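You operate a simulated robot arm through the tools that you are given. There is no shell and no other tool. Be economical: measure what you need, move in short steps, check, and stop when the job is done.

You run a simulated two-armed robot. Do the job below in one go: nothing can be reset, and whatever is moved stays where it is left.

TASK
Take the grey rag from the top of the steel table and lay it out flat on the top of the packing bench.
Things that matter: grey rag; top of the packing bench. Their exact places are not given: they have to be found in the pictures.

Only the result counts: the job must be done as asked and must still hold three seconds after the hand-in. Knocking over, shifting, dropping, spilling or breaking anything else fails it.

THE ROBOT
Two 7-joint arms with two-finger parallel grippers on one trunk, on a base that drives. Base frame: it is fixed to the floor where the robot stands at the start and does not move with it; the origin is under the middle of the robot, x ahead of it, y to its left, z up; the surface under the hand at the start is at about z = 800. Lengths are in mm, angles in rad, forces in N, time in s.
The left shoulder is at the start at [80, 131, 947], the right one opposite. With the tool pointing down near the work surface each hand reaches from about 400 to 860 mm from the robot's upright axis, wherever it stands, measured 20 degrees to its own side. Places, roughly: top of the packing bench [2700, -700, 900]. Payload 1.57 kg a hand.
Tool frame (each hand has its own): the origin (TCP) lies between the finger pads and is the grasp point; the fingertips stand 30 mm ahead of it; z points along the fingers, y is the line along which they close. Largest opening 110 mm; finger width 24, thickness 12; the body of the gripper, 48 by 112 mm, starts 78 mm behind the TCP.
Orientation is that of the tool frame in the base frame, as [roll, pitch, yaw] about the fixed x, y, z axes, in that order (R = Rz(yaw) Ry(pitch) Rx(roll)). With the fingers straight down and closing along the base's y, the tool's x points along the base's -x, its y along +y and its z along -z.

THE INTERFACE
- The arms move only by the tool nudge_tool. It takes "left_increments", "right_increments" or both (then of equal length, played together; a hand with none holds still); each is a list of rows, each a list of 2 entries, a list of its own where there are three numbers: the shift along the tool's x, y, z in mm, then the turn, a rotation vector about the tool's x, y, z in rad. In form: [[[tx, ty, tz], [ax, ay, az]], ...]. A call has 1 to 10 rows; each row shifts and turns the commanded pose from where the row before left it, along the tool's axes as they then stand. "left_grip" and "right_grip" are, for a hand that has rows, the gripper command, from -1 (shut) to 1 (fully open), values between in proportion, set as the call begins (left out, the last holds). Each row takes 0.2 s and may step no farther than 50 mm and 0.15 rad from the row before; otherwise, or with a gripper value out of range, the whole call is refused. Where a pose cannot be reached the arm comes as near as it can. A force on the tool above 40 N (or 10 N above the force at the start of the call, whichever is more), or a blocked arm, ends the call early, and 0.2 s more pass. Each finger travels about 108 mm/s and halts on what it meets, pressing with about 24 N; the grip force reading is that of the motor and also rises with nothing between the fingers. The clock runs only during rows and for 0.2 s after the last one: add rows that do not move to give the fingers time. It gives the time, the measured TCP pose, the force on the tool (base axes), the opening and the grip force at its end, in the units of the frame above (readings bear some noise), with the torque about the TCP (base axes, N m) and any sound that the robot's microphone picked up.
- Cameras (640 x 400 px; columns grow to the right, rows downward): "scene" is now at [-53.4, -3.1, 1411.6]; the picture's right is [-0.04, -1.00, 0.00], its down [-0.64, 0.03, -0.77] and it looks along [0.77, -0.03, -0.64] (base axes); focal length 254 px, centre (320, 200). "left" rides on the left gripper at [70, -16, -141] in its tool frame; the picture's right is [0.23, 0.97, 0.00], its down [-0.86, 0.20, -0.48] and it looks along [-0.47, 0.11, 0.88] (tool axes); focal length 222 px, centre (320, 200). "right" rides on the right gripper at [70, 16, -141] in its tool frame; the picture's right is [-0.23, 0.97, 0.00], its down [-0.86, -0.20, -0.48] and it looks along [-0.47, -0.11, 0.88] (tool axes); focal length 222 px, centre (320, 200).
- grab_frame(camera): a new picture of that camera. It takes no simulated time.
- base_move(legs): drives the robot by 1 to 6 legs, each [ahead, left, turn to the left] in mm, mm and rad, along the robot's own axes; the way and the turn of a leg run together, so that a leg with both is an arc; at most 1500 mm and 3.142 rad a leg. The arms and the cameras ride along, it lands a little off, and it stops where it bumps. It gives what a move gives.
- head_to(pan, tilt): turns the head with the scene camera to pan (to the left, within 1.902 rad either way) and tilt (down, from -0.506 to 1.204), counted from straight ahead of the robot. It gives what a move gives.
- pixel_to_xyz(camera, pixels): for up to 12 pixels [column, row] of the newest picture of that camera ("zoom" is the newest enlarged one), the place [x, y, z] in the base frame of the surface seen there, good to about 2 mm. It takes no simulated time.
- zoom(camera, box): a new picture of the part [left, top, right, bottom] of that camera's present view, enlarged. It takes no simulated time.
- job_done(): hands the job in; it is judged then, once.

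Work in short steps. Measure before you move; look again where a grasp or a placing could have gone wrong, and mend it. You have 80 turns and 70 pictures in all, those below and enlarged ones among them. Open the grippers and draw the arms clear of the work before you hand the job in, unless the task says otherwise; then end with one line.

The tools are called after "Call:" as a command line: name --argument value ..., lists and objects as JSON in quotes. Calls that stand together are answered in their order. nudge_tool: Moves the arms, as the interface text tells. Its arguments: {"type":"object","properties":{"left_increments":{"type":"array"},"left_grip":{"type":"number"},"right_increments":{"type":"array"},"right_grip":{"type":"number"}},"required":[]} The other tools are called the same way: base_move (legs) drives the base; head_to (pan, tilt) turns the head that bears the scene camera; grab_frame (camera) takes a picture; pixel_to_xyz (camera, pixels) gives the place of the surface under pixels of a picture; zoom (camera, box) takes an enlarged picture of a part of a camera's view; job_done () hands the job in.

At the start:

```text
time_s: 0.0
left_tool_pos: [586.3, 249.0, 1029.9]
left_orientation: [3.141, -0.001, -3.14]
left_contact_force: [0.6, 0.1, 0.1]
left_ft_torque: [0.01, 0.0, 0.02]
left_opening: 110.1
left_gripper_force: 0.1
right_tool_pos: [554.7, -203.4, 937.7]
right_orientation: [3.141, 0.0, -3.142]
right_contact_force: [0.4, -0.6, 0.1]
right_ft_torque: [0.0, -0.02, 0.01]
right_opening: 110.1
right_gripper_force: 0.0
robot x, y, heading: [1.0, -0.2, -0.002]
head pan, tilt: [-0.042, 0.689]
```

scene: 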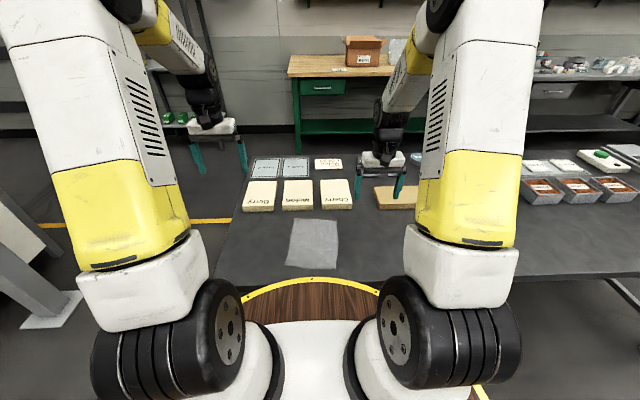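
right: 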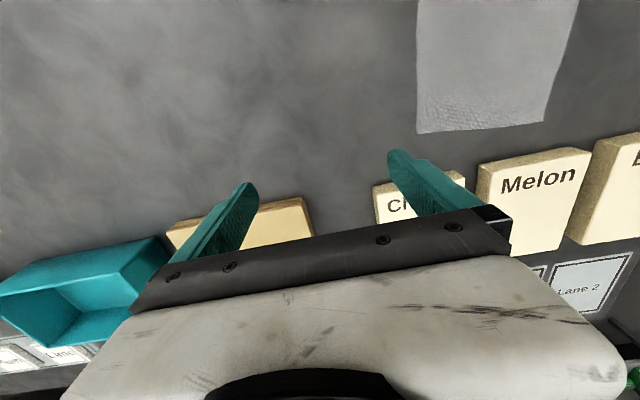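
left: 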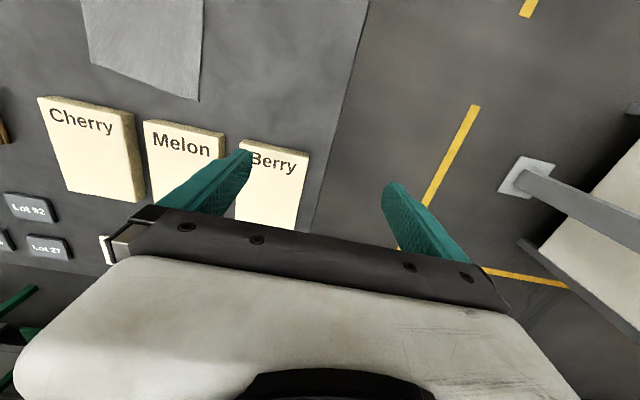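

The grey rag shows in the scene picture at about (313,243) on the steel table. I measure its corners, the table and nearby blocks.

Call:
pixel_to_xyz --camera "scene" --pixels '[[294, 219], [337, 222], [335, 268], [286, 264], [313, 243], [260, 240], [258, 195], [297, 195], [335, 195], [345, 64], [300, 64], [395, 66]]'

Call:
zoom --camera "scene" --box '[220, 140, 420, 290]'

Call:
zoom --camera "scene" --box '[270, 20, 430, 140]'

```text
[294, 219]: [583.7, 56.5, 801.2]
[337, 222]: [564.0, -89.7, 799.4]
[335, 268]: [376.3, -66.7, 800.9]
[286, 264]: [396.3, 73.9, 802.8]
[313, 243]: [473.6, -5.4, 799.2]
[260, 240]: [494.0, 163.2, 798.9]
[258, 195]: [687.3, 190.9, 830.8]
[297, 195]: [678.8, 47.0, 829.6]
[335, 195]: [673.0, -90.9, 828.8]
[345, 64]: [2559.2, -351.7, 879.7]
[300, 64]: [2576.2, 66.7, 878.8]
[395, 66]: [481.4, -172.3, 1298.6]
```

```text
2.67 times, centred on (320, 215) of scene
```

zoom: 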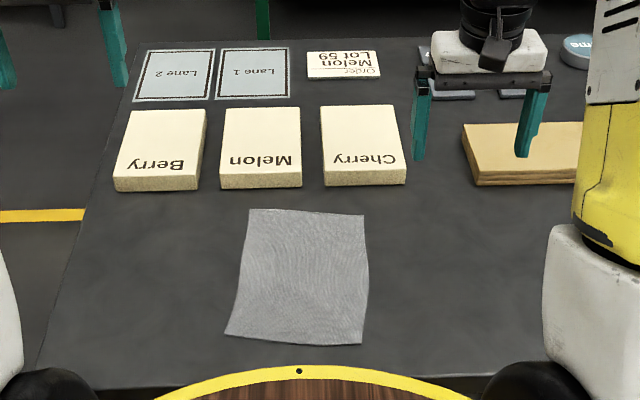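

```text
3.33 times, centred on (350, 80) of scene
```

zoom: 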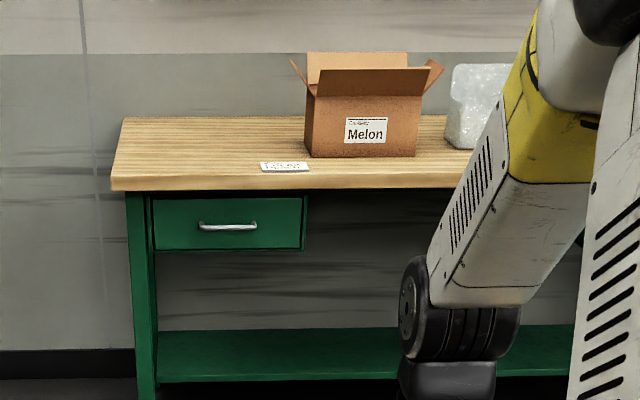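

The bench with the wooden top (zoom, row 120–190) is beyond the steel table, so I must drive round. I look left and right to plan the way before touching anything.

Call:
head_to --pan 1.0 --tilt 0.5

Call:
grab_frame --camera "scene"

Call:
pixel_to_xyz --camera "scene" --pixels '[[100, 120], [200, 120], [300, 120], [400, 120], [500, 120], [100, 250], [200, 250], [300, 250], [400, 250], [500, 250], [560, 200], [40, 200]]'

```text
time_s: 1.3
left_tool_pos: [585.2, 248.9, 1028.2]
left_orientation: [3.14, 0.0, 3.141]
left_contact_force: [0.9, 0.9, 0.7]
left_ft_torque: [0.0, 0.02, 0.01]
left_opening: 110.0
left_gripper_force: 0.0
right_tool_pos: [553.9, -204.5, 937.3]
right_orientation: [-3.141, 0.001, -3.141]
right_contact_force: [0.4, 0.2, -0.2]
right_ft_torque: [0.02, 0.0, 0.0]
right_opening: 109.9
right_gripper_force: 0.1
robot x, y, heading: [3.6, -1.9, -0.0]
head pan, tilt: [1.0, 0.499]
```

```text
64 pictures are left
```

scene: 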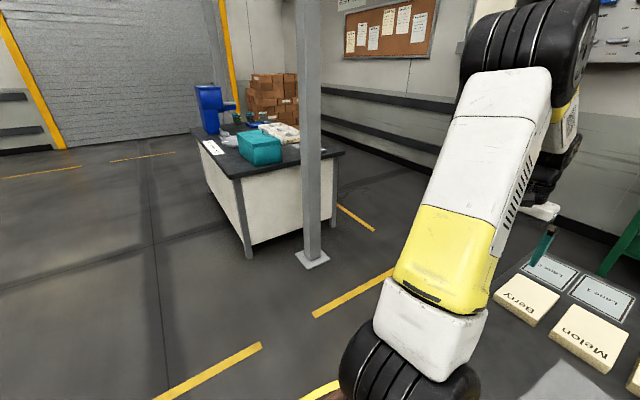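

```text
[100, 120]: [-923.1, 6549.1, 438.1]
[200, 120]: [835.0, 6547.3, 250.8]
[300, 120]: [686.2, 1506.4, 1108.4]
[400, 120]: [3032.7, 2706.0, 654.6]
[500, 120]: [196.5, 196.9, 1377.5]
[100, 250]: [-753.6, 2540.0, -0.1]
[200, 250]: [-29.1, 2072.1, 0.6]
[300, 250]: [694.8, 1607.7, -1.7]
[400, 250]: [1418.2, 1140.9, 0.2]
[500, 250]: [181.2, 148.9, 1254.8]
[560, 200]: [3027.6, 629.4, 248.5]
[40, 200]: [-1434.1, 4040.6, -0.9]
```

The aisle to the left (y ≈ 300–1450, before the post at (695,1600)) is free to drive through. Now I turn both hands about a quarter so that the fingers close across the rag's far edge, raising the right one.

Call:
nudge_tool --left_increments '[[[0, 0, 0], [0, 0, 0.1422]], [[0, 0, 0], [0, 0, 0.1422]], [[0, 0, 0], [0, 0, 0.1422]], [[0, 0, 0], [0, 0, 0.1422]], [[0, 0, 0], [0, 0, 0.1422]], [[0, 0, 0], [0, 0, 0.1422]], [[0, 0, 0], [0, 0, 0.1422]], [[0, 0, 0], [0, 0, 0.1422]], [[0, 0, 0], [0, 0, 0.1422]], [[0, 0, 0], [0, 0, 0.1422]]]' --right_increments '[[[0, 0, -9], [0, 0, -0.1435]], [[0, 0, -9], [0, 0, -0.1435]], [[0, 0, -9], [0, 0, -0.1435]], [[0, 0, -9], [0, 0, -0.1435]], [[0, 0, -9], [0, 0, -0.1435]], [[0, 0, -9], [0, 0, -0.1435]], [[0, 0, -9], [0, 0, -0.1435]], [[0, 0, -9], [0, 0, -0.1435]], [[0, 0, -9], [0, 0, -0.1435]], [[0, 0, -9], [0, 0, -0.1435]]]' --left_grip -0.2 --right_grip -0.2

Call:
head_to --pan 0.0 --tilt 0.75

Call:
grab_frame --camera "scene"

```text
time_s: 3.5
left_tool_pos: [585.7, 250.1, 1027.8]
left_orientation: [-3.14, 0.0, 1.718]
left_contact_force: [0.3, 0.0, -0.1]
left_ft_torque: [0.0, 0.01, 0.01]
left_opening: 44.1
left_gripper_force: 0.1
right_tool_pos: [554.9, -205.7, 1029.2]
right_orientation: [3.141, 0.001, -1.702]
right_contact_force: [0.8, 0.5, -0.7]
right_ft_torque: [0.01, -0.01, 0.0]
right_opening: 44.1
right_gripper_force: 0.0
robot x, y, heading: [0.6, -0.2, 0.003]
head pan, tilt: [1.0, 0.499]
```

```text
time_s: 4.8
left_tool_pos: [585.2, 249.6, 1028.5]
left_orientation: [-3.141, -0.002, 1.723]
left_contact_force: [0.6, 0.3, -0.7]
left_ft_torque: [-0.01, -0.01, 0.03]
left_opening: 44.1
left_gripper_force: 0.1
right_tool_pos: [555.0, -205.0, 1028.1]
right_orientation: [3.142, 0.001, -1.709]
right_contact_force: [-0.1, -0.2, -0.3]
right_ft_torque: [0.0, -0.02, 0.0]
right_opening: 43.9
right_gripper_force: 0.0
robot x, y, heading: [2.3, 2.5, -0.003]
head pan, tilt: [0.0, 0.75]
```

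```text
63 pictures are left
```

scene: 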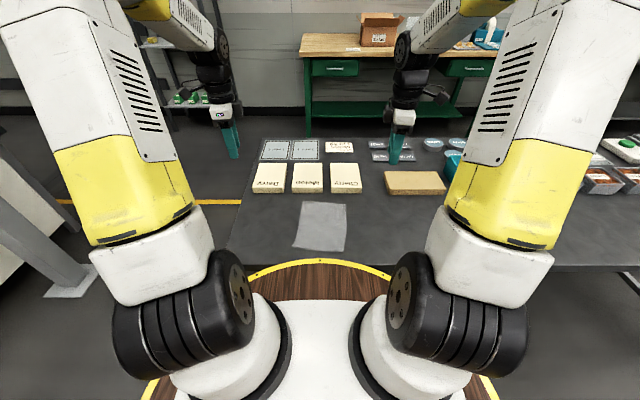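

Both hands have turned cleanly. I zoom on the rag to get exact corners.

Call:
zoom --camera "scene" --box '[260, 180, 388, 260]'

```text
5.00 times, centred on (324, 220) of scene
```

zoom: 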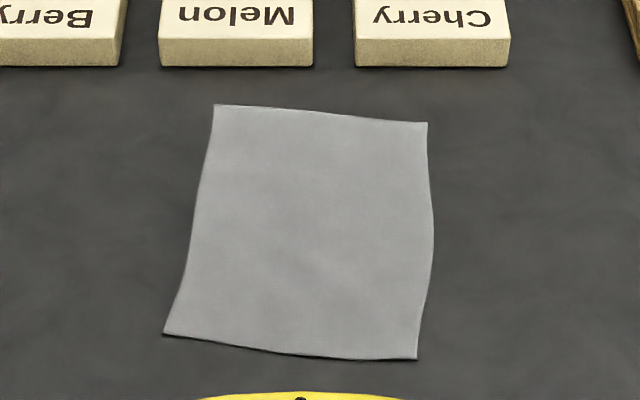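

Corners in the enlarged picture: (215,107), (426,125), (416,357), (166,333).

Call:
pixel_to_xyz --camera "zoom" --pixels '[[217, 108], [425, 126], [414, 356], [168, 332], [320, 116], [300, 220], [290, 347], [120, 200], [500, 100], [390, 66], [280, 66]]'

```text
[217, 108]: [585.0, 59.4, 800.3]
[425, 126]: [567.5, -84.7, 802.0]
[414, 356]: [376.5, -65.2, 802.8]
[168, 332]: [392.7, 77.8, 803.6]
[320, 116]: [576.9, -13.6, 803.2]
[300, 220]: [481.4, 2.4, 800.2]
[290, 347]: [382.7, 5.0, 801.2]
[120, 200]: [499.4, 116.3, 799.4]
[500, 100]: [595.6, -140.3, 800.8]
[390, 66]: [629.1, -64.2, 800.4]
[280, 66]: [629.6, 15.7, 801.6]
```

The rag is about 145 × 192 mm with its surface at z ≈ 801. I bring both hands over its two far corners (left (561,46), right (548,-66)), tilted slightly outward, down to TCP z ≈ 898, with fingers opened about 28 mm.

Call:
nudge_tool --left_increments '[[[0, 0, 0], [0, 0, 0.135]], [[0, 0, 0], [0, 0, 0.135]], [[0, 0, 0], [0, -0.12, 0]], [[-31.3, 0.1, 25.6], [0, 0, 0]], [[-31.3, 0.1, 25.6], [0, 0, 0]], [[-31.3, 0.1, 25.6], [0, 0, 0]], [[-31.3, 0.1, 25.6], [0, 0, 0]], [[-31.3, 0.1, 25.6], [0, 0, 0]], [[-31.3, 0.1, 25.6], [0, 0, 0]]]' --right_increments '[[[0, 0, 0], [0, 0, 0]], [[0, 0, 0], [0, 0, 0]], [[0, 0, 0], [0, -0.12, 0]], [[-20, 4.4, 24.3], [0, 0, 0]], [[-20, 4.4, 24.3], [0, 0, 0]], [[-20, 4.4, 24.3], [0, 0, 0]], [[-20, 4.4, 24.3], [0, 0, 0]], [[-20, 4.4, 24.3], [0, 0, 0]], [[-20, 4.4, 24.3], [0, 0, 0]]]' --left_grip -0.49 --right_grip -0.49

Call:
zoom --camera "scene" --box '[220, 120, 412, 270]'

Call:
grab_frame --camera "left"

Call:
grab_frame --camera "right"

```text
time_s: 6.8
left_tool_pos: [561.1, 44.2, 897.4]
left_orientation: [3.142, 0.12, 1.45]
left_contact_force: [0.0, -0.4, -0.2]
left_ft_torque: [-0.02, -0.02, -0.02]
left_opening: 28.1
left_gripper_force: 0.1
right_tool_pos: [546.3, -64.8, 898.7]
right_orientation: [-3.141, 0.122, -1.708]
right_contact_force: [0.3, -0.5, -0.3]
right_ft_torque: [-0.02, -0.03, -0.01]
right_opening: 28.1
right_gripper_force: 0.1
robot x, y, heading: [0.3, 1.6, 0.004]
head pan, tilt: [0.0, 0.75]
```

```text
2.67 times, centred on (316, 195) of scene
```

zoom: 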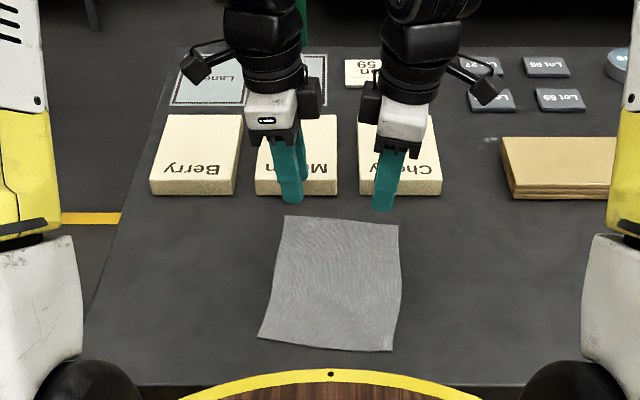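

```text
60 pictures are left
```

left: 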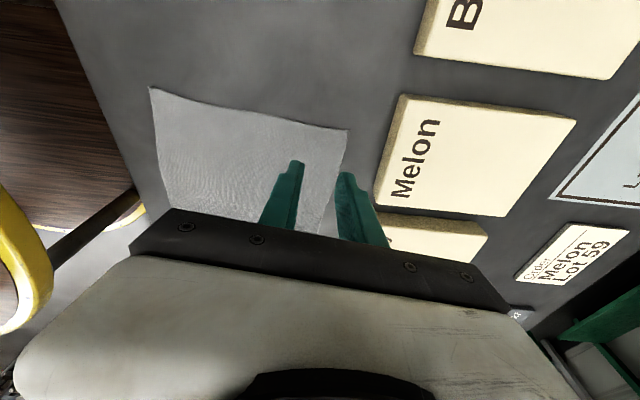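

```text
59 pictures are left
```

right: 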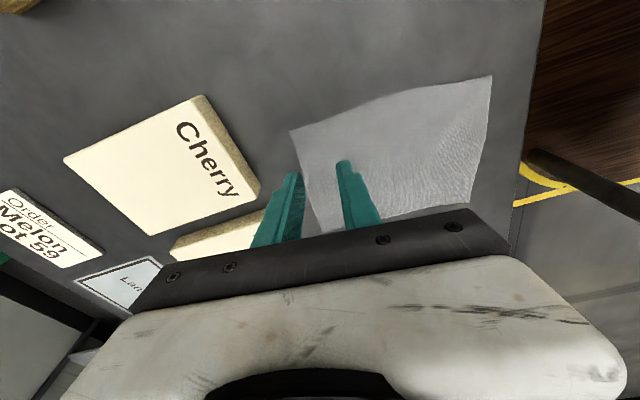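

Both hands straddle the two far corners inside the rag. I go down to just above the table (TCP z ≈ 832).

Call:
nudge_tool --left_increments '[[[2.9, 0, 16], [0, 0, 0]], [[2.9, 0, 16], [0, 0, 0]], [[2.9, 0, 16], [0, 0, 0]], [[2.9, 0, 16], [0, 0, 0]], [[0, 0, 0], [0, 0, 0]]]' --right_increments '[[[3.2, 0, 16.3], [0, 0, 0]], [[3.2, 0, 16.3], [0, 0, 0]], [[3.2, 0, 16.3], [0, 0, 0]], [[3.2, 0, 16.3], [0, 0, 0]], [[0, 0, 0], [0, 0, 0]]]'

Call:
zoom --camera "left" --box '[130, 60, 450, 260]'

Call:
zoom --camera "right" --box '[190, 60, 510, 260]'

```text
time_s: 8.0
left_tool_pos: [561.6, 50.4, 833.6]
left_orientation: [-3.14, 0.12, 1.45]
left_contact_force: [0.2, 0.0, -0.3]
left_ft_torque: [0.0, 0.01, 0.0]
left_opening: 27.9
left_gripper_force: 0.0
right_tool_pos: [548.6, -70.7, 832.7]
right_orientation: [-3.14, 0.121, -1.708]
right_contact_force: [-1.2, 0.1, 12.6]
right_ft_torque: [-0.04, 0.14, -0.01]
right_opening: 28.2
right_gripper_force: 0.1
robot x, y, heading: [-3.6, -2.9, -0.0]
head pan, tilt: [0.0, 0.75]
```

```text
2.00 times, centred on (290, 160) of left
```

zoom: 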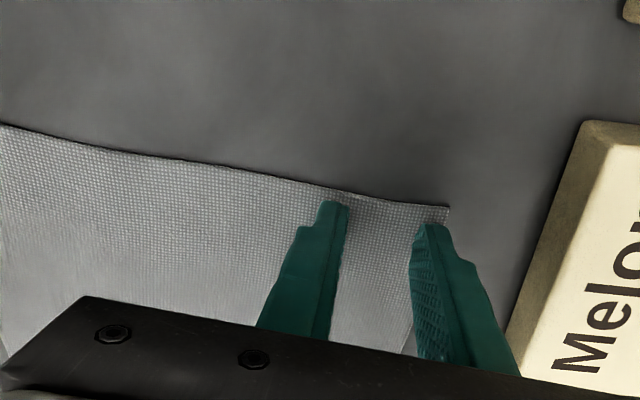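

```text
2.00 times, centred on (350, 160) of right
```

zoom: 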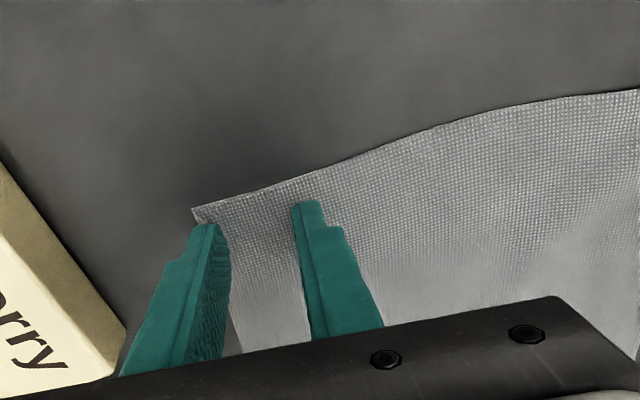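

Right touches the cloth (12.6 N), left is just above it, and the outer fingers lie right at the edge. I shift both 6 mm inward, then set both down lightly.

Call:
nudge_tool --left_increments '[[[0, -6, -1], [0, 0, 0]], [[0, 0, 2], [0, 0, 0]], [[0, 0, 2], [0, 0, 0]], [[0, 0, 0], [0, 0, 0]]]' --right_increments '[[[0, 0, -4], [0, 0, 0]], [[0, 6, 0], [0, 0, 0]], [[0, 0, 3.8], [0, 0, 0]], [[0, 0, 0], [0, 0, 0]]]'

```text
time_s: 9.0
left_tool_pos: [556.5, 51.0, 832.5]
left_orientation: [3.139, 0.119, 1.449]
left_contact_force: [-1.8, 2.8, 23.9]
left_ft_torque: [0.25, -0.04, 0.03]
left_opening: 27.8
left_gripper_force: 0.0
right_tool_pos: [541.0, -68.6, 832.5]
right_orientation: [-3.142, 0.12, -1.709]
right_contact_force: [-0.3, -1.6, 9.0]
right_ft_torque: [-0.1, 0.08, 0.0]
right_opening: 28.2
right_gripper_force: 0.0
robot x, y, heading: [-0.2, -0.9, 0.005]
head pan, tilt: [0.0, 0.75]
```

Both are in light contact. I ease the left by 0.5 mm and close both grippers.

Call:
nudge_tool --left_increments '[[[0, 0, -0.5], [0, 0, 0]], [[0, 0, 0], [0, 0, 0]], [[0, 0, 0], [0, 0, 0]], [[0, 0, 0], [0, 0, 0]]]' --right_increments '[[[0, 0, 0], [0, 0, 0]], [[0, 0, 0], [0, 0, 0]], [[0, 0, 0], [0, 0, 0]], [[0, 0, 0], [0, 0, 0]]]' --left_grip -1 --right_grip -1

Call:
zoom --camera "left" --box '[130, 60, 450, 260]'

Call:
zoom --camera "right" --box '[190, 60, 510, 260]'

```text
time_s: 10.0
left_tool_pos: [555.8, 48.4, 832.3]
left_orientation: [3.139, 0.121, 1.449]
left_contact_force: [4.2, -3.4, 27.8]
left_ft_torque: [0.13, -0.15, -0.01]
left_opening: 2.4
left_gripper_force: 23.6
right_tool_pos: [540.8, -69.3, 831.9]
right_orientation: [-3.141, 0.12, -1.707]
right_contact_force: [1.2, 0.7, 15.8]
right_ft_torque: [-0.07, -0.03, 0.0]
right_opening: 3.5
right_gripper_force: 23.9
robot x, y, heading: [-1.1, -1.4, -0.005]
head pan, tilt: [0.0, 0.75]
```

```text
2.00 times, centred on (290, 160) of left
```

zoom: 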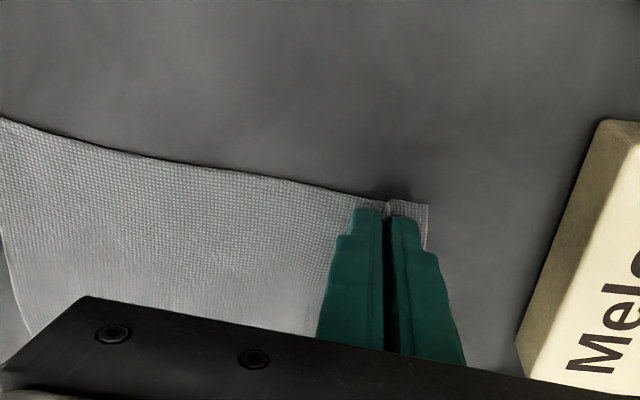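

```text
2.00 times, centred on (350, 160) of right
```

zoom: 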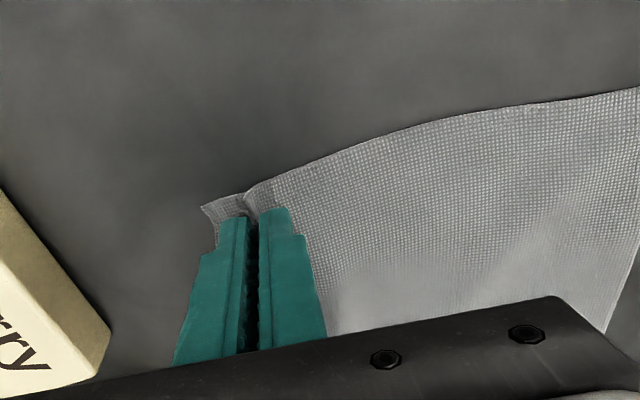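

A fold stands between the fingers on both sides (openings 2.4 and 3.5 mm). I lift 100 mm straight up, both together.

Call:
nudge_tool --left_increments '[[[-1.2, 0, -10], [0, 0, 0]], [[-1.8, 0, -15], [0, 0, 0]], [[-1.8, 0, -15], [0, 0, 0]], [[-2.4, 0, -20], [0, 0, 0]], [[-2.4, 0, -20], [0, 0, 0]], [[-2.4, 0, -20], [0, 0, 0]], [[0, 0, 0], [0, 0, 0]]]' --right_increments '[[[-1.2, 0, -10], [0, 0, 0]], [[-1.8, 0, -15], [0, 0, 0]], [[-1.8, 0, -15], [0, 0, 0]], [[-2.4, 0, -20], [0, 0, 0]], [[-2.4, 0, -20], [0, 0, 0]], [[-2.4, 0, -20], [0, 0, 0]], [[0, 0, 0], [0, 0, 0]]]'

Call:
zoom --camera "scene" --box '[220, 100, 412, 250]'

```text
time_s: 11.6
left_tool_pos: [555.7, 49.8, 932.2]
left_orientation: [3.141, 0.121, 1.45]
left_contact_force: [0.2, -0.3, -0.1]
left_ft_torque: [0.05, -0.01, -0.01]
left_opening: 2.3
left_gripper_force: 23.4
right_tool_pos: [541.8, -68.9, 931.9]
right_orientation: [3.141, 0.121, -1.705]
right_contact_force: [-0.2, 0.4, 0.4]
right_ft_torque: [-0.01, 0.04, -0.03]
right_opening: 2.6
right_gripper_force: 23.6
robot x, y, heading: [-0.2, -3.9, 0.001]
head pan, tilt: [0.0, 0.75]
```

```text
2.67 times, centred on (316, 175) of scene
```

zoom: 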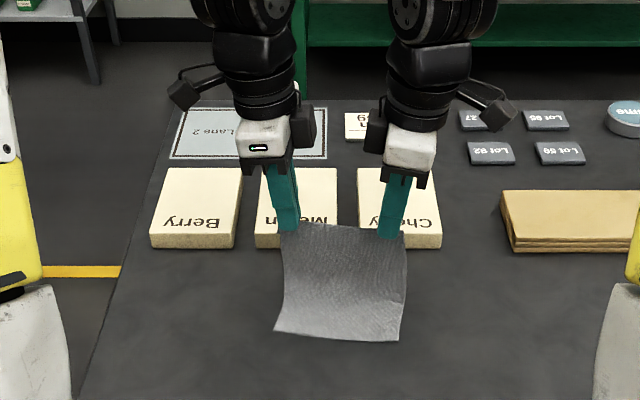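

Both corners hold and the rag follows. I lift another 170 mm so it hangs clear of everything.

Call:
nudge_tool --left_increments '[[[-2.4, 0, -20], [0, 0, 0]], [[-2.4, 0, -20], [0, 0, 0]], [[-2.4, 0, -20], [0, 0, 0]], [[-2.4, 0, -20], [0, 0, 0]], [[-2.4, 0, -20], [0, 0, 0]], [[-2.4, 0, -20], [0, 0, 0]], [[-2.4, 0, -20], [0, 0, 0]], [[-2.4, 0, -20], [0, 0, 0]], [[-1.2, 0, -10], [0, 0, 0]], [[0, 0, 0], [0, 0, 0]]]' --right_increments '[[[-2.4, 0, -20], [0, 0, 0]], [[-2.4, 0, -20], [0, 0, 0]], [[-2.4, 0, -20], [0, 0, 0]], [[-2.4, 0, -20], [0, 0, 0]], [[-2.4, 0, -20], [0, 0, 0]], [[-2.4, 0, -20], [0, 0, 0]], [[-2.4, 0, -20], [0, 0, 0]], [[-2.4, 0, -20], [0, 0, 0]], [[-1.2, 0, -10], [0, 0, 0]], [[0, 0, 0], [0, 0, 0]]]'

Call:
grab_frame --camera "scene"

```text
time_s: 13.8
left_tool_pos: [555.1, 50.8, 1104.8]
left_orientation: [3.141, 0.118, 1.451]
left_contact_force: [-0.9, -2.0, -0.3]
left_ft_torque: [-0.03, 0.0, 0.02]
left_opening: 2.1
left_gripper_force: 23.8
right_tool_pos: [540.1, -69.8, 1103.5]
right_orientation: [-3.14, 0.12, -1.707]
right_contact_force: [-0.1, 1.1, -0.4]
right_ft_torque: [0.05, 0.01, 0.01]
right_opening: 2.2
right_gripper_force: 23.4
robot x, y, heading: [1.6, -3.8, -0.003]
head pan, tilt: [0.0, 0.75]
```

```text
53 pictures are left
```

scene: 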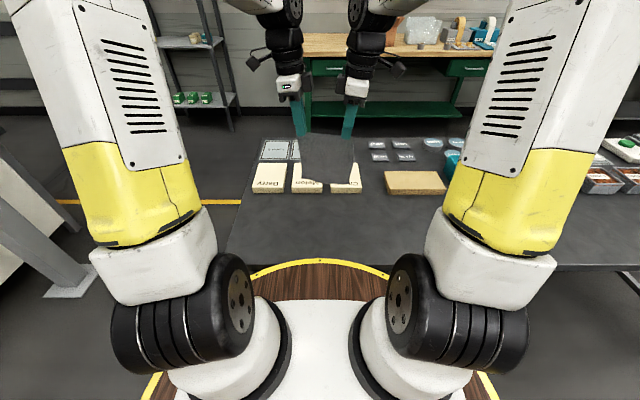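

The rag hangs freely between the hands. I back off 80 mm, slide left 850 mm and drive ahead 1000 mm through the aisle.

Call:
base_move --legs '[[-80, 0, 0], [0, 850, 0], [1000, 0, 0]]'

Call:
head_to --pan -0.6 --tilt 0.45

Call:
grab_frame --camera "scene"

```text
time_s: 23.8
left_tool_pos: [1481.4, 896.8, 1104.1]
left_orientation: [3.141, 0.12, 1.438]
left_contact_force: [-1.0, -0.6, 0.3]
left_ft_torque: [-0.01, 0.02, -0.03]
left_opening: 2.1
left_gripper_force: 24.3
right_tool_pos: [1464.0, 776.3, 1102.8]
right_orientation: [3.142, 0.121, -1.722]
right_contact_force: [0.2, 1.1, -0.6]
right_ft_torque: [0.06, 0.01, -0.01]
right_opening: 2.1
right_gripper_force: 24.0
robot x, y, heading: [922.8, 855.9, -0.011]
head pan, tilt: [0.0, 0.75]
```

```text
time_s: 24.8
left_tool_pos: [1481.5, 896.7, 1104.4]
left_orientation: [-3.139, 0.121, 1.435]
left_contact_force: [0.1, -1.5, -0.2]
left_ft_torque: [-0.05, -0.04, -0.03]
left_opening: 2.3
left_gripper_force: 24.3
right_tool_pos: [1463.9, 776.6, 1101.9]
right_orientation: [-3.141, 0.121, -1.722]
right_contact_force: [0.0, 0.8, -0.2]
right_ft_torque: [0.03, 0.01, -0.01]
right_opening: 2.1
right_gripper_force: 23.5
robot x, y, heading: [927.2, 851.5, -0.013]
head pan, tilt: [-0.6, 0.45]
```

```text
52 pictures are left
```

scene: 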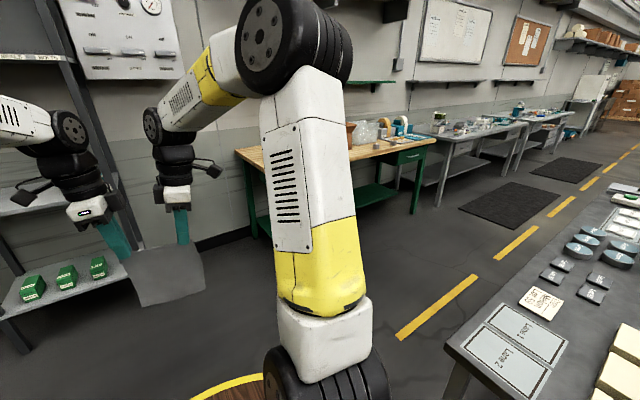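

I measure the bench edges, the shelf and the far edge of the steel table to choose the parking place.

Call:
pixel_to_xyz --camera "scene" --pixels '[[238, 152], [250, 160], [258, 150], [434, 141], [400, 154], [404, 132], [20, 300], [105, 255], [445, 345], [500, 300], [580, 235], [410, 335]]'

```text
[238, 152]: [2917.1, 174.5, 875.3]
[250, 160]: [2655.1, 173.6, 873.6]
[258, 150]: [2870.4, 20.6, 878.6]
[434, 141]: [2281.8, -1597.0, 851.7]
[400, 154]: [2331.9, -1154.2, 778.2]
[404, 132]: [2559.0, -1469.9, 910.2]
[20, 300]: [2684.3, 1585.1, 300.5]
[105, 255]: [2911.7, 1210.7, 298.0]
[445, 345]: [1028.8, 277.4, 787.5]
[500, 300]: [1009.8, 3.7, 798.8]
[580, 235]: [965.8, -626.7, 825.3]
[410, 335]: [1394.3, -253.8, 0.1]
```

The bench spans about x 2300–2920, y 175 to -1600 at z ≈ 878; its left end looks clear. I drive ahead to x ≈ 1650 and slide right to y ≈ 0, keeping short of the bench.

Call:
base_move --legs '[[725, 0, 0.012], [0, -850, 0]]'

Call:
head_to --pan 0.0 --tilt 0.6

Call:
grab_frame --camera "scene"

```text
time_s: 32.8
left_tool_pos: [2205.3, 57.1, 1103.4]
left_orientation: [3.141, 0.121, 1.451]
left_contact_force: [-0.2, -1.5, -0.1]
left_ft_torque: [-0.08, -0.03, 0.02]
left_opening: 2.3
left_gripper_force: 23.7
right_tool_pos: [2191.0, -63.9, 1103.4]
right_orientation: [3.141, 0.119, -1.705]
right_contact_force: [-0.5, 1.2, -0.5]
right_ft_torque: [0.03, -0.06, 0.01]
right_opening: 2.4
right_gripper_force: 24.1
robot x, y, heading: [1651.7, 7.8, -0.0]
head pan, tilt: [-0.6, 0.45]
```

```text
time_s: 33.8
left_tool_pos: [2206.6, 56.6, 1103.6]
left_orientation: [3.141, 0.121, 1.451]
left_contact_force: [-0.4, -2.2, 0.5]
left_ft_torque: [0.02, 0.01, 0.02]
left_opening: 2.2
left_gripper_force: 23.5
right_tool_pos: [2189.2, -62.7, 1103.4]
right_orientation: [-3.141, 0.118, -1.706]
right_contact_force: [0.2, 1.8, -0.2]
right_ft_torque: [0.04, -0.03, 0.0]
right_opening: 2.1
right_gripper_force: 24.2
robot x, y, heading: [1648.8, 4.8, 0.002]
head pan, tilt: [0.0, 0.6]
```

```text
51 pictures are left
```

scene: 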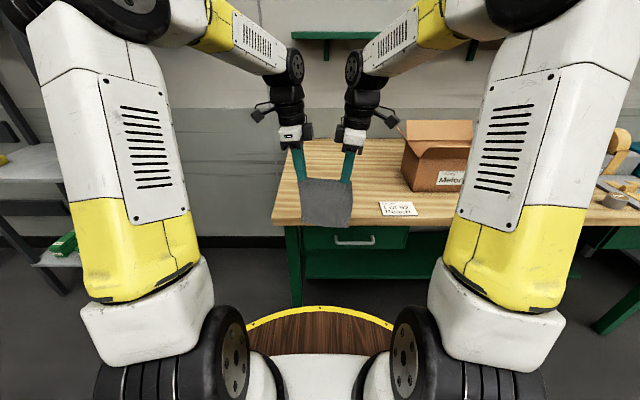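

Call:
pixel_to_xyz --camera "scene" --pixels '[[274, 224], [290, 222], [380, 224], [385, 205], [380, 200], [400, 150], [404, 180], [435, 188], [370, 150], [320, 150], [285, 175], [365, 190]]'

Call:
zoom --camera "scene" --box '[240, 110, 464, 260]'

```text
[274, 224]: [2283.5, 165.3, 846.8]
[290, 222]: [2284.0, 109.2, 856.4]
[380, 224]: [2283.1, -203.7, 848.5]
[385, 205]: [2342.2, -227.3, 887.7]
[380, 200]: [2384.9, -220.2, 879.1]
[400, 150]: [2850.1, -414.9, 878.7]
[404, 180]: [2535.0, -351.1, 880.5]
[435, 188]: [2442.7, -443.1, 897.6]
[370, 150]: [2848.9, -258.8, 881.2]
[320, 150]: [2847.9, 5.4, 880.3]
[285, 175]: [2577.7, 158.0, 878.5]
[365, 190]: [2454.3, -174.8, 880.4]
```

```text
2.67 times, centred on (352, 185) of scene
```

zoom: 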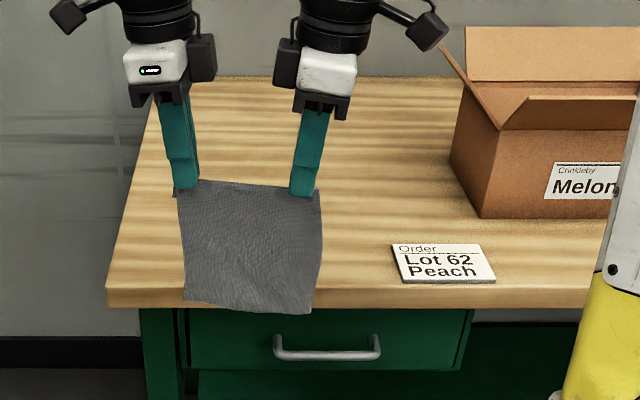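

Bench top is z ≈ 879, front edge x ≈ 2283, left edge y ≈ 170; the card begins at y ≈ -210, so the y range ±90 is free. I raise the rag 40 mm and drive ahead 180 mm.

Call:
nudge_tool --left_increments '[[[-2.4, 0, -20], [0, 0, 0]], [[-2.4, 0, -20], [0, 0, 0]]]' --right_increments '[[[-2.4, 0, -20], [0, 0, 0]], [[-2.4, 0, -20], [0, 0, 0]]]'

Call:
base_move --legs '[[180, 0, 0]]'

Call:
grab_frame --camera "scene"

Call:
grab_frame --camera "left"

```text
time_s: 34.4
left_tool_pos: [2207.2, 56.6, 1144.7]
left_orientation: [-3.141, 0.121, 1.451]
left_contact_force: [-1.5, -2.0, -0.4]
left_ft_torque: [-0.08, 0.04, 0.01]
left_opening: 2.2
left_gripper_force: 24.0
right_tool_pos: [2190.2, -64.0, 1141.1]
right_orientation: [3.14, 0.12, -1.707]
right_contact_force: [0.5, 2.7, 0.1]
right_ft_torque: [0.06, -0.02, 0.0]
right_opening: 2.4
right_gripper_force: 23.5
robot x, y, heading: [1651.9, 4.8, 0.002]
head pan, tilt: [0.0, 0.6]
```

```text
time_s: 35.9
left_tool_pos: [2383.0, 58.0, 1143.8]
left_orientation: [-3.141, 0.12, 1.452]
left_contact_force: [-0.4, -2.0, -1.0]
left_ft_torque: [-0.05, 0.0, -0.02]
left_opening: 2.2
left_gripper_force: 23.7
right_tool_pos: [2367.6, -63.5, 1142.3]
right_orientation: [-3.141, 0.12, -1.704]
right_contact_force: [-0.2, 2.3, -0.2]
right_ft_torque: [0.04, -0.03, -0.02]
right_opening: 2.2
right_gripper_force: 23.5
robot x, y, heading: [1825.0, 5.2, 0.008]
head pan, tilt: [0.0, 0.6]
```

```text
49 pictures are left
```

scene: 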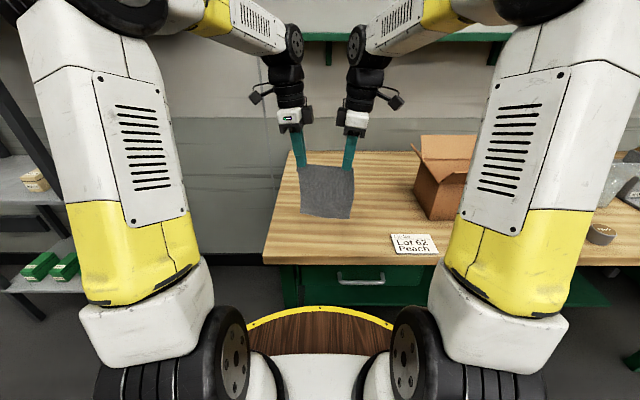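

```text
48 pictures are left
```

left: 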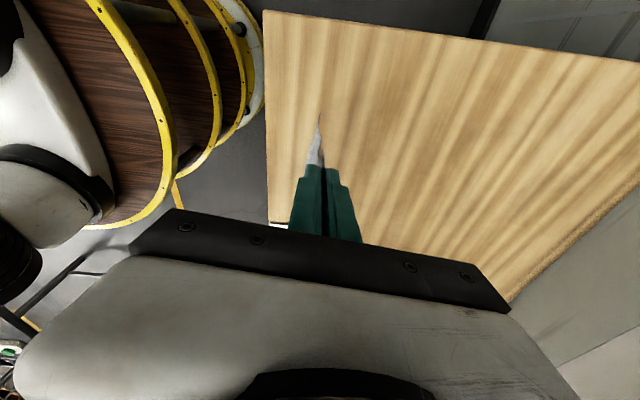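

I measure the rag's lower edge (row ≈ 216) and top.

Call:
pixel_to_xyz --camera "scene" --pixels '[[303, 210], [325, 215], [348, 216], [325, 190], [304, 170], [350, 172]]'

```text
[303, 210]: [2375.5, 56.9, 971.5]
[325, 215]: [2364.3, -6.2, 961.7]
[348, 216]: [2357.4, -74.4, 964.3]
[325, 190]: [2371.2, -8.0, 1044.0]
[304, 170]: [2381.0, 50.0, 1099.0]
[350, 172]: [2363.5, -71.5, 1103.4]
```

The lower edge is at z ≈ 960. I lower 70 mm straight down so it hangs just above the bench top, then look.

Call:
nudge_tool --left_increments '[[[2.1, 0, 17.4], [0, 0, 0]], [[2.1, 0, 17.4], [0, 0, 0]], [[2.1, 0, 17.4], [0, 0, 0]], [[2.1, 0, 17.4], [0, 0, 0]], [[0, 0, 0], [0, 0, 0]], [[0, 0, 0], [0, 0, 0]]]' --right_increments '[[[2.1, 0, 17.4], [0, 0, 0]], [[2.1, 0, 17.4], [0, 0, 0]], [[2.1, 0, 17.4], [0, 0, 0]], [[2.1, 0, 17.4], [0, 0, 0]], [[0, 0, 0], [0, 0, 0]], [[0, 0, 0], [0, 0, 0]]]'

Call:
zoom --camera "scene" --box '[240, 130, 432, 280]'

```text
time_s: 37.3
left_tool_pos: [2381.8, 57.5, 1073.2]
left_orientation: [3.141, 0.118, 1.452]
left_contact_force: [-0.5, -1.0, 0.2]
left_ft_torque: [-0.05, 0.02, 0.01]
left_opening: 2.2
left_gripper_force: 23.5
right_tool_pos: [2366.8, -63.8, 1072.0]
right_orientation: [-3.142, 0.121, -1.704]
right_contact_force: [-0.3, 1.5, 0.5]
right_ft_torque: [0.04, 0.03, -0.01]
right_opening: 2.4
right_gripper_force: 23.7
robot x, y, heading: [1824.3, 5.6, 0.003]
head pan, tilt: [0.0, 0.6]
```

```text
2.67 times, centred on (336, 205) of scene
```

zoom: 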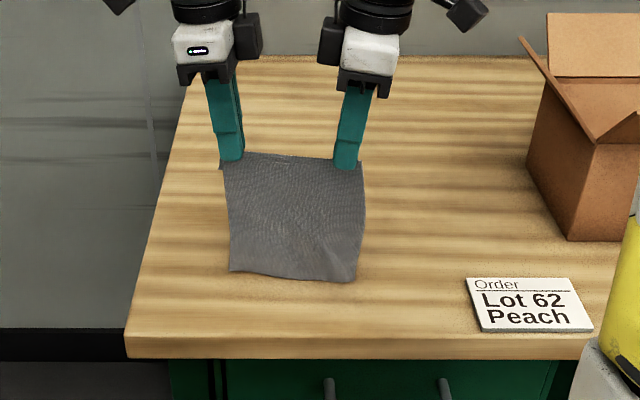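

The lower edge hangs just above the wood at x ≈ 2360. I lower and move away together so the rag lays itself out from the near edge.

Call:
nudge_tool --left_increments '[[[1.4, 0, 11.9], [0, 0, 0]], [[1.2, 8, 9.9], [0, 0, 0]], [[1.2, 9, 9.9], [0, 0, 0]], [[1.2, 9, 9.9], [0, 0, 0]], [[1.2, 10, 9.9], [0, 0, 0]], [[1.2, 10, 9.9], [0, 0, 0]], [[1.2, 10, 9.9], [0, 0, 0]], [[1.2, 10, 9.9], [0, 0, 0]], [[0, 0, 0], [0, 0, 0]]]' --right_increments '[[[1.4, 0, 11.9], [0, 0, 0]], [[1.1, -8, 9.9], [0, 0, 0]], [[1.1, -9, 9.9], [0, 0, 0]], [[1.1, -9, 9.9], [0, 0, 0]], [[1.1, -10, 9.9], [0, 0, 0]], [[1.1, -10, 9.9], [0, 0, 0]], [[1.1, -10, 9.9], [0, 0, 0]], [[1.1, -10, 9.9], [0, 0, 0]], [[0, 0, 0], [0, 0, 0]]]'

Call:
zoom --camera "scene" --box '[240, 130, 432, 280]'

```text
time_s: 39.3
left_tool_pos: [2450.8, 50.4, 993.1]
left_orientation: [3.141, 0.119, 1.452]
left_contact_force: [-0.6, -3.2, 0.1]
left_ft_torque: [-0.07, -0.04, 0.02]
left_opening: 2.1
left_gripper_force: 24.0
right_tool_pos: [2432.3, -70.2, 991.0]
right_orientation: [3.141, 0.121, -1.703]
right_contact_force: [0.7, 1.5, -0.8]
right_ft_torque: [0.08, 0.0, -0.02]
right_opening: 2.3
right_gripper_force: 23.9
robot x, y, heading: [1828.0, 6.5, -0.005]
head pan, tilt: [0.0, 0.6]
```

```text
2.67 times, centred on (336, 205) of scene
```

zoom: 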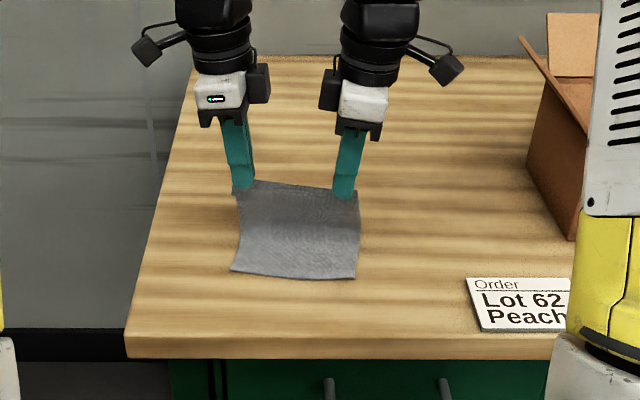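

The near edge lies on the wood and the rest trails well. I continue until the tips are about 4 mm above the wood.

Call:
nudge_tool --left_increments '[[[1.2, 10, 9.8], [0, 0, 0]], [[1.2, 10, 9.8], [0, 0, 0]], [[1.2, 10, 9.8], [0, 0, 0]], [[1.2, 10, 9.8], [0, 0, 0]], [[1.2, 11, 9.8], [0, 0, 0]], [[1.2, 11, 9.8], [0, 0, 0]], [[1.2, 11, 9.8], [0, 0, 0]], [[1.1, 11, 9], [0, 0, 0]], [[0, 0, 0], [0, 0, 0]]]' --right_increments '[[[1, -10, 9.6], [0, 0, 0]], [[1, -10, 9.6], [0, 0, 0]], [[1, -10, 9.6], [0, 0, 0]], [[1, -10, 9.6], [0, 0, 0]], [[1, -11, 9.6], [0, 0, 0]], [[1, -11, 9.6], [0, 0, 0]], [[1, -11, 9.6], [0, 0, 0]], [[1, -11, 8.8], [0, 0, 0]], [[0, 0, 0], [0, 0, 0]]]'

Call:
zoom --camera "scene" --box '[240, 130, 432, 280]'

Call:
zoom --camera "left" --box '[130, 60, 450, 260]'

```text
time_s: 41.3
left_tool_pos: [2533.3, 41.4, 914.0]
left_orientation: [-3.141, 0.12, 1.453]
left_contact_force: [-0.2, -3.4, 4.5]
left_ft_torque: [-0.1, 0.05, 0.01]
left_opening: 2.2
left_gripper_force: 23.3
right_tool_pos: [2516.4, -80.5, 914.1]
right_orientation: [3.142, 0.121, -1.703]
right_contact_force: [0.7, 1.9, 2.0]
right_ft_torque: [0.09, -0.02, 0.01]
right_opening: 2.1
right_gripper_force: 24.8
robot x, y, heading: [1829.6, 7.5, 0.003]
head pan, tilt: [0.0, 0.6]
```

```text
2.67 times, centred on (336, 205) of scene
```

zoom: 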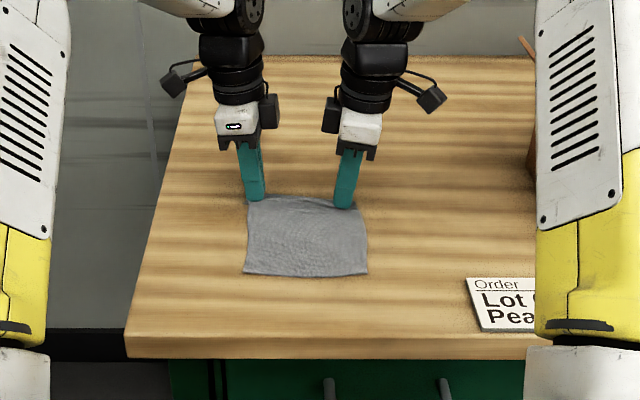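

```text
2.00 times, centred on (290, 160) of left
```

zoom: 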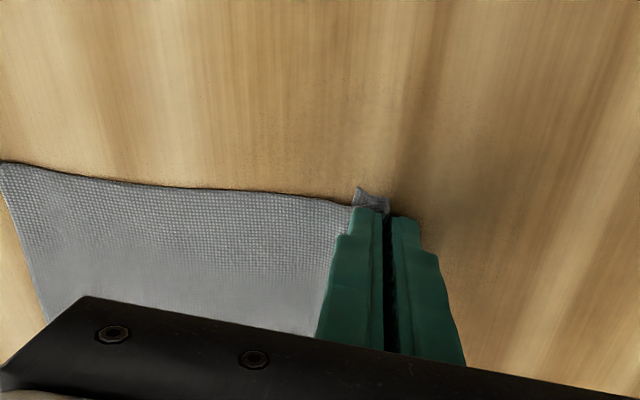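

The rag lies out except at the pinched edge. I measure its near edge and surface heights for slack.

Call:
zoom --camera "scene" --box '[296, 180, 376, 240]'

Call:
pixel_to_xyz --camera "zoom" --pixels '[[280, 150], [280, 200], [280, 250], [280, 300], [280, 350], [220, 250], [400, 250], [400, 150], [220, 380]]'

```text
6.67 times, centred on (336, 210) of scene
```

zoom: 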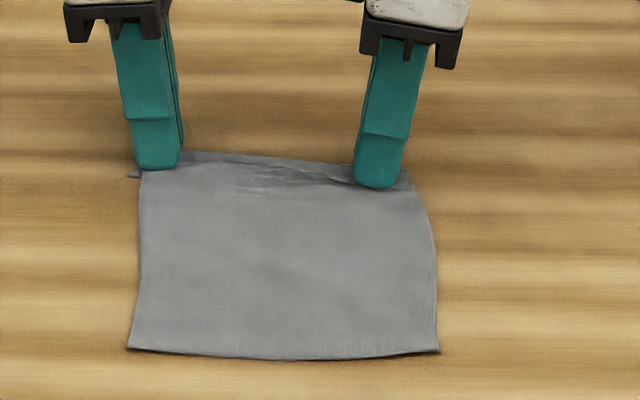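

```text
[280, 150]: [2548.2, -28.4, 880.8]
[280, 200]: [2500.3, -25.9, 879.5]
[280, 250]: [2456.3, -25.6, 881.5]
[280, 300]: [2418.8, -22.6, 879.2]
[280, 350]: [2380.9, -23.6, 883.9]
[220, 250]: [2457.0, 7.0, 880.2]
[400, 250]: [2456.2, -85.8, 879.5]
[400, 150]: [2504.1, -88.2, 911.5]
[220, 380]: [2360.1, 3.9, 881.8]
```

The rag is flat (z 879–884) apart from the fold in the fingers. I open both by about 30 mm in place, which spreads the fold back out.

Call:
nudge_tool --left_increments '[[[0, 0, 0], [0, 0, 0]], [[0, 0, 0], [0, 0, 0]], [[0, 0, 0], [0, 0, 0]]]' --right_increments '[[[0, 0, 0], [0, 0, 0]], [[0, 0, 0], [0, 0, 0]], [[0, 0, 0], [0, 0, 0]]]' --left_grip -0.4 --right_grip -0.4

Call:
zoom --camera "left" --box '[130, 60, 450, 260]'

Call:
zoom --camera "right" --box '[190, 60, 510, 260]'

```text
time_s: 42.1
left_tool_pos: [2532.6, 40.7, 914.0]
left_orientation: [-3.14, 0.12, 1.452]
left_contact_force: [0.3, 0.4, 1.7]
left_ft_torque: [0.01, 0.0, 0.02]
left_opening: 33.0
left_gripper_force: 0.0
right_tool_pos: [2516.0, -81.0, 915.1]
right_orientation: [3.141, 0.121, -1.704]
right_contact_force: [0.0, -0.6, -0.2]
right_ft_torque: [-0.01, -0.01, 0.03]
right_opening: 33.0
right_gripper_force: 0.1
robot x, y, heading: [1829.7, 9.8, 0.002]
head pan, tilt: [0.0, 0.6]
```

```text
2.00 times, centred on (290, 160) of left
```

zoom: 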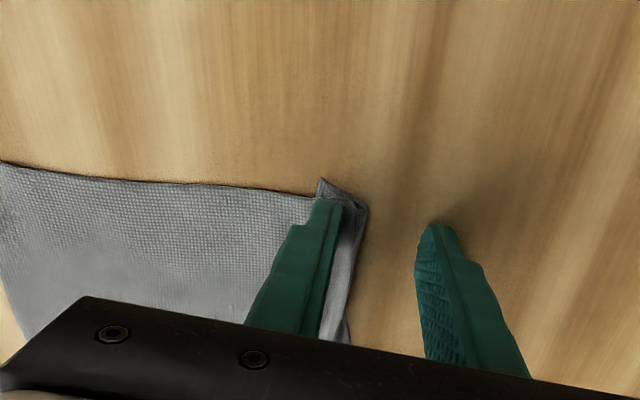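

```text
2.00 times, centred on (350, 160) of right
```

zoom: 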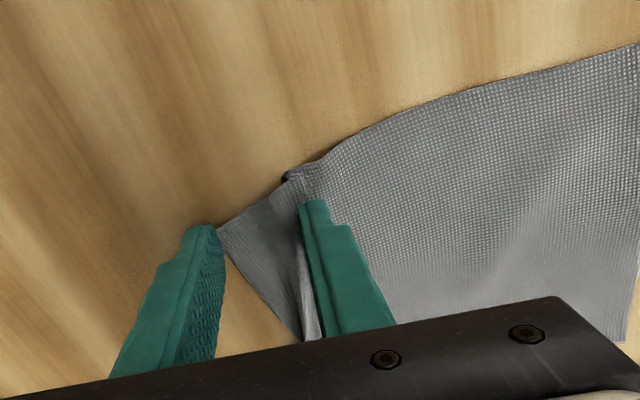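

Released; the left corner seems turned over a little. I lift both hands straight up, pause, and look.

Call:
nudge_tool --left_increments '[[[-1.2, 0, -10], [0, 0, 0]], [[-3.6, 0, -30], [0, 0, 0]], [[-4.8, 0, -40], [0, 0, 0]], [[-4.8, 0, -40], [0, 0, 0]], [[40, 0, 0], [0, 0, 0]], [[40, 0, 0], [0, 0, 0]]]' --right_increments '[[[-1.2, 0, -10], [0, 0, 0]], [[-3.6, 0, -30], [0, 0, 0]], [[-4.8, 0, -40], [0, 0, 0]], [[-4.8, 0, -40], [0, 0, 0]], [[40, 0, 0], [0, 0, 0]], [[40, 0, 0], [0, 0, 0]]]'

Call:
zoom --camera "scene" --box '[288, 170, 384, 240]'

Call:
grab_frame --camera "left"

Call:
grab_frame --camera "right"

```text
time_s: 43.5
left_tool_pos: [2539.8, 121.1, 1027.0]
left_orientation: [-3.14, 0.12, 1.453]
left_contact_force: [0.6, 0.0, -0.2]
left_ft_torque: [-0.02, -0.02, 0.01]
left_opening: 33.0
left_gripper_force: 0.0
right_tool_pos: [2503.3, -159.5, 1026.8]
right_orientation: [-3.141, 0.119, -1.701]
right_contact_force: [0.2, 0.4, -0.1]
right_ft_torque: [0.02, -0.01, 0.03]
right_opening: 33.2
right_gripper_force: 0.0
robot x, y, heading: [1825.0, 4.6, 0.002]
head pan, tilt: [0.0, 0.6]
```

```text
5.71 times, centred on (336, 205) of scene
```

zoom: 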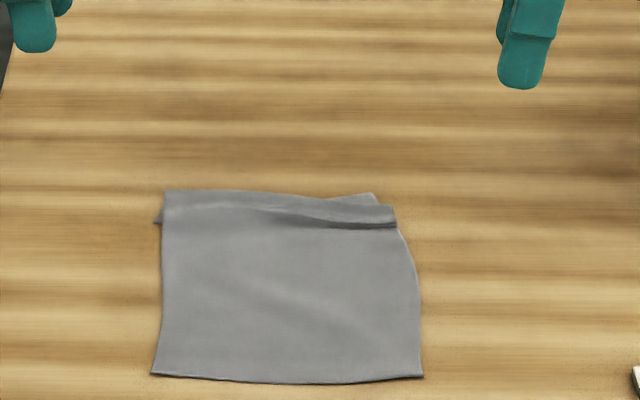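

```text
39 pictures are left
```

left: 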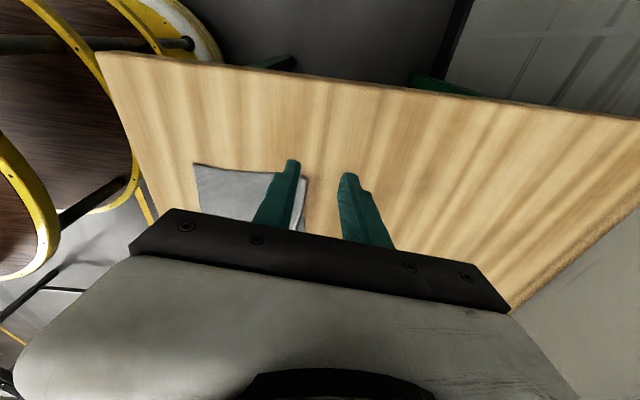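

```text
38 pictures are left
```

right: 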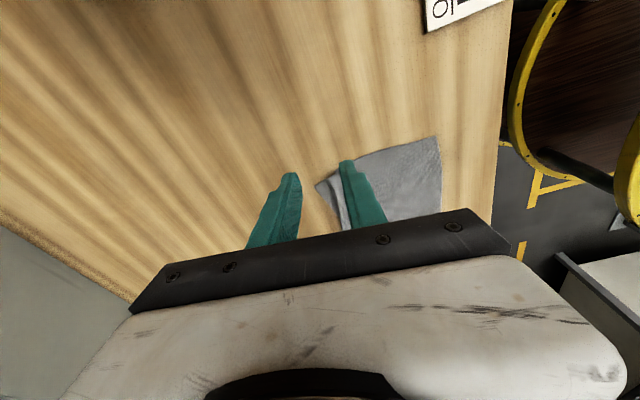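

A pleat remains along the far edge (zoom rows 190–228). I enlarge it and measure heights to understand how it lies.

Call:
zoom --camera "scene" --box '[306, 192, 354, 222]'

Call:
pixel_to_xyz --camera "zoom" --pixels '[[115, 155], [115, 190], [115, 230], [115, 300], [300, 150], [300, 190], [300, 230], [300, 300], [500, 185], [500, 220], [500, 250], [500, 300]]'

```text
13.33 times, centred on (330, 207) of scene
```

zoom: 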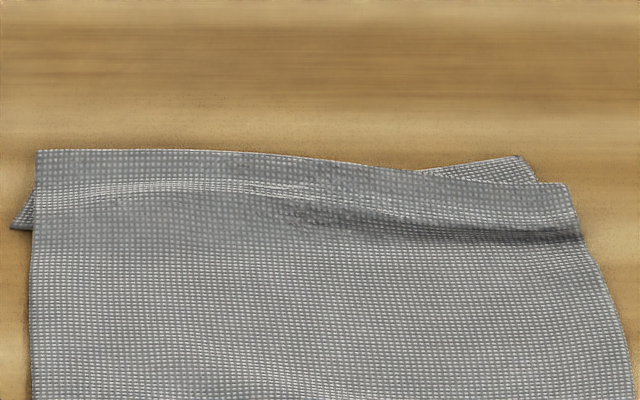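

```text
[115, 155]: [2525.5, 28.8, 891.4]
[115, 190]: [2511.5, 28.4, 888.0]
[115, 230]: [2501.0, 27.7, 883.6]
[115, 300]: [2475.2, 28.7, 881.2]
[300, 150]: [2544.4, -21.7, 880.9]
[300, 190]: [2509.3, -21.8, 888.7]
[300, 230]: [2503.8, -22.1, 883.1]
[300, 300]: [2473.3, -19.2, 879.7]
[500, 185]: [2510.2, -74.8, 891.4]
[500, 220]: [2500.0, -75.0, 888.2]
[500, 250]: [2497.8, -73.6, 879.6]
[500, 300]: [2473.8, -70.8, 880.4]
```

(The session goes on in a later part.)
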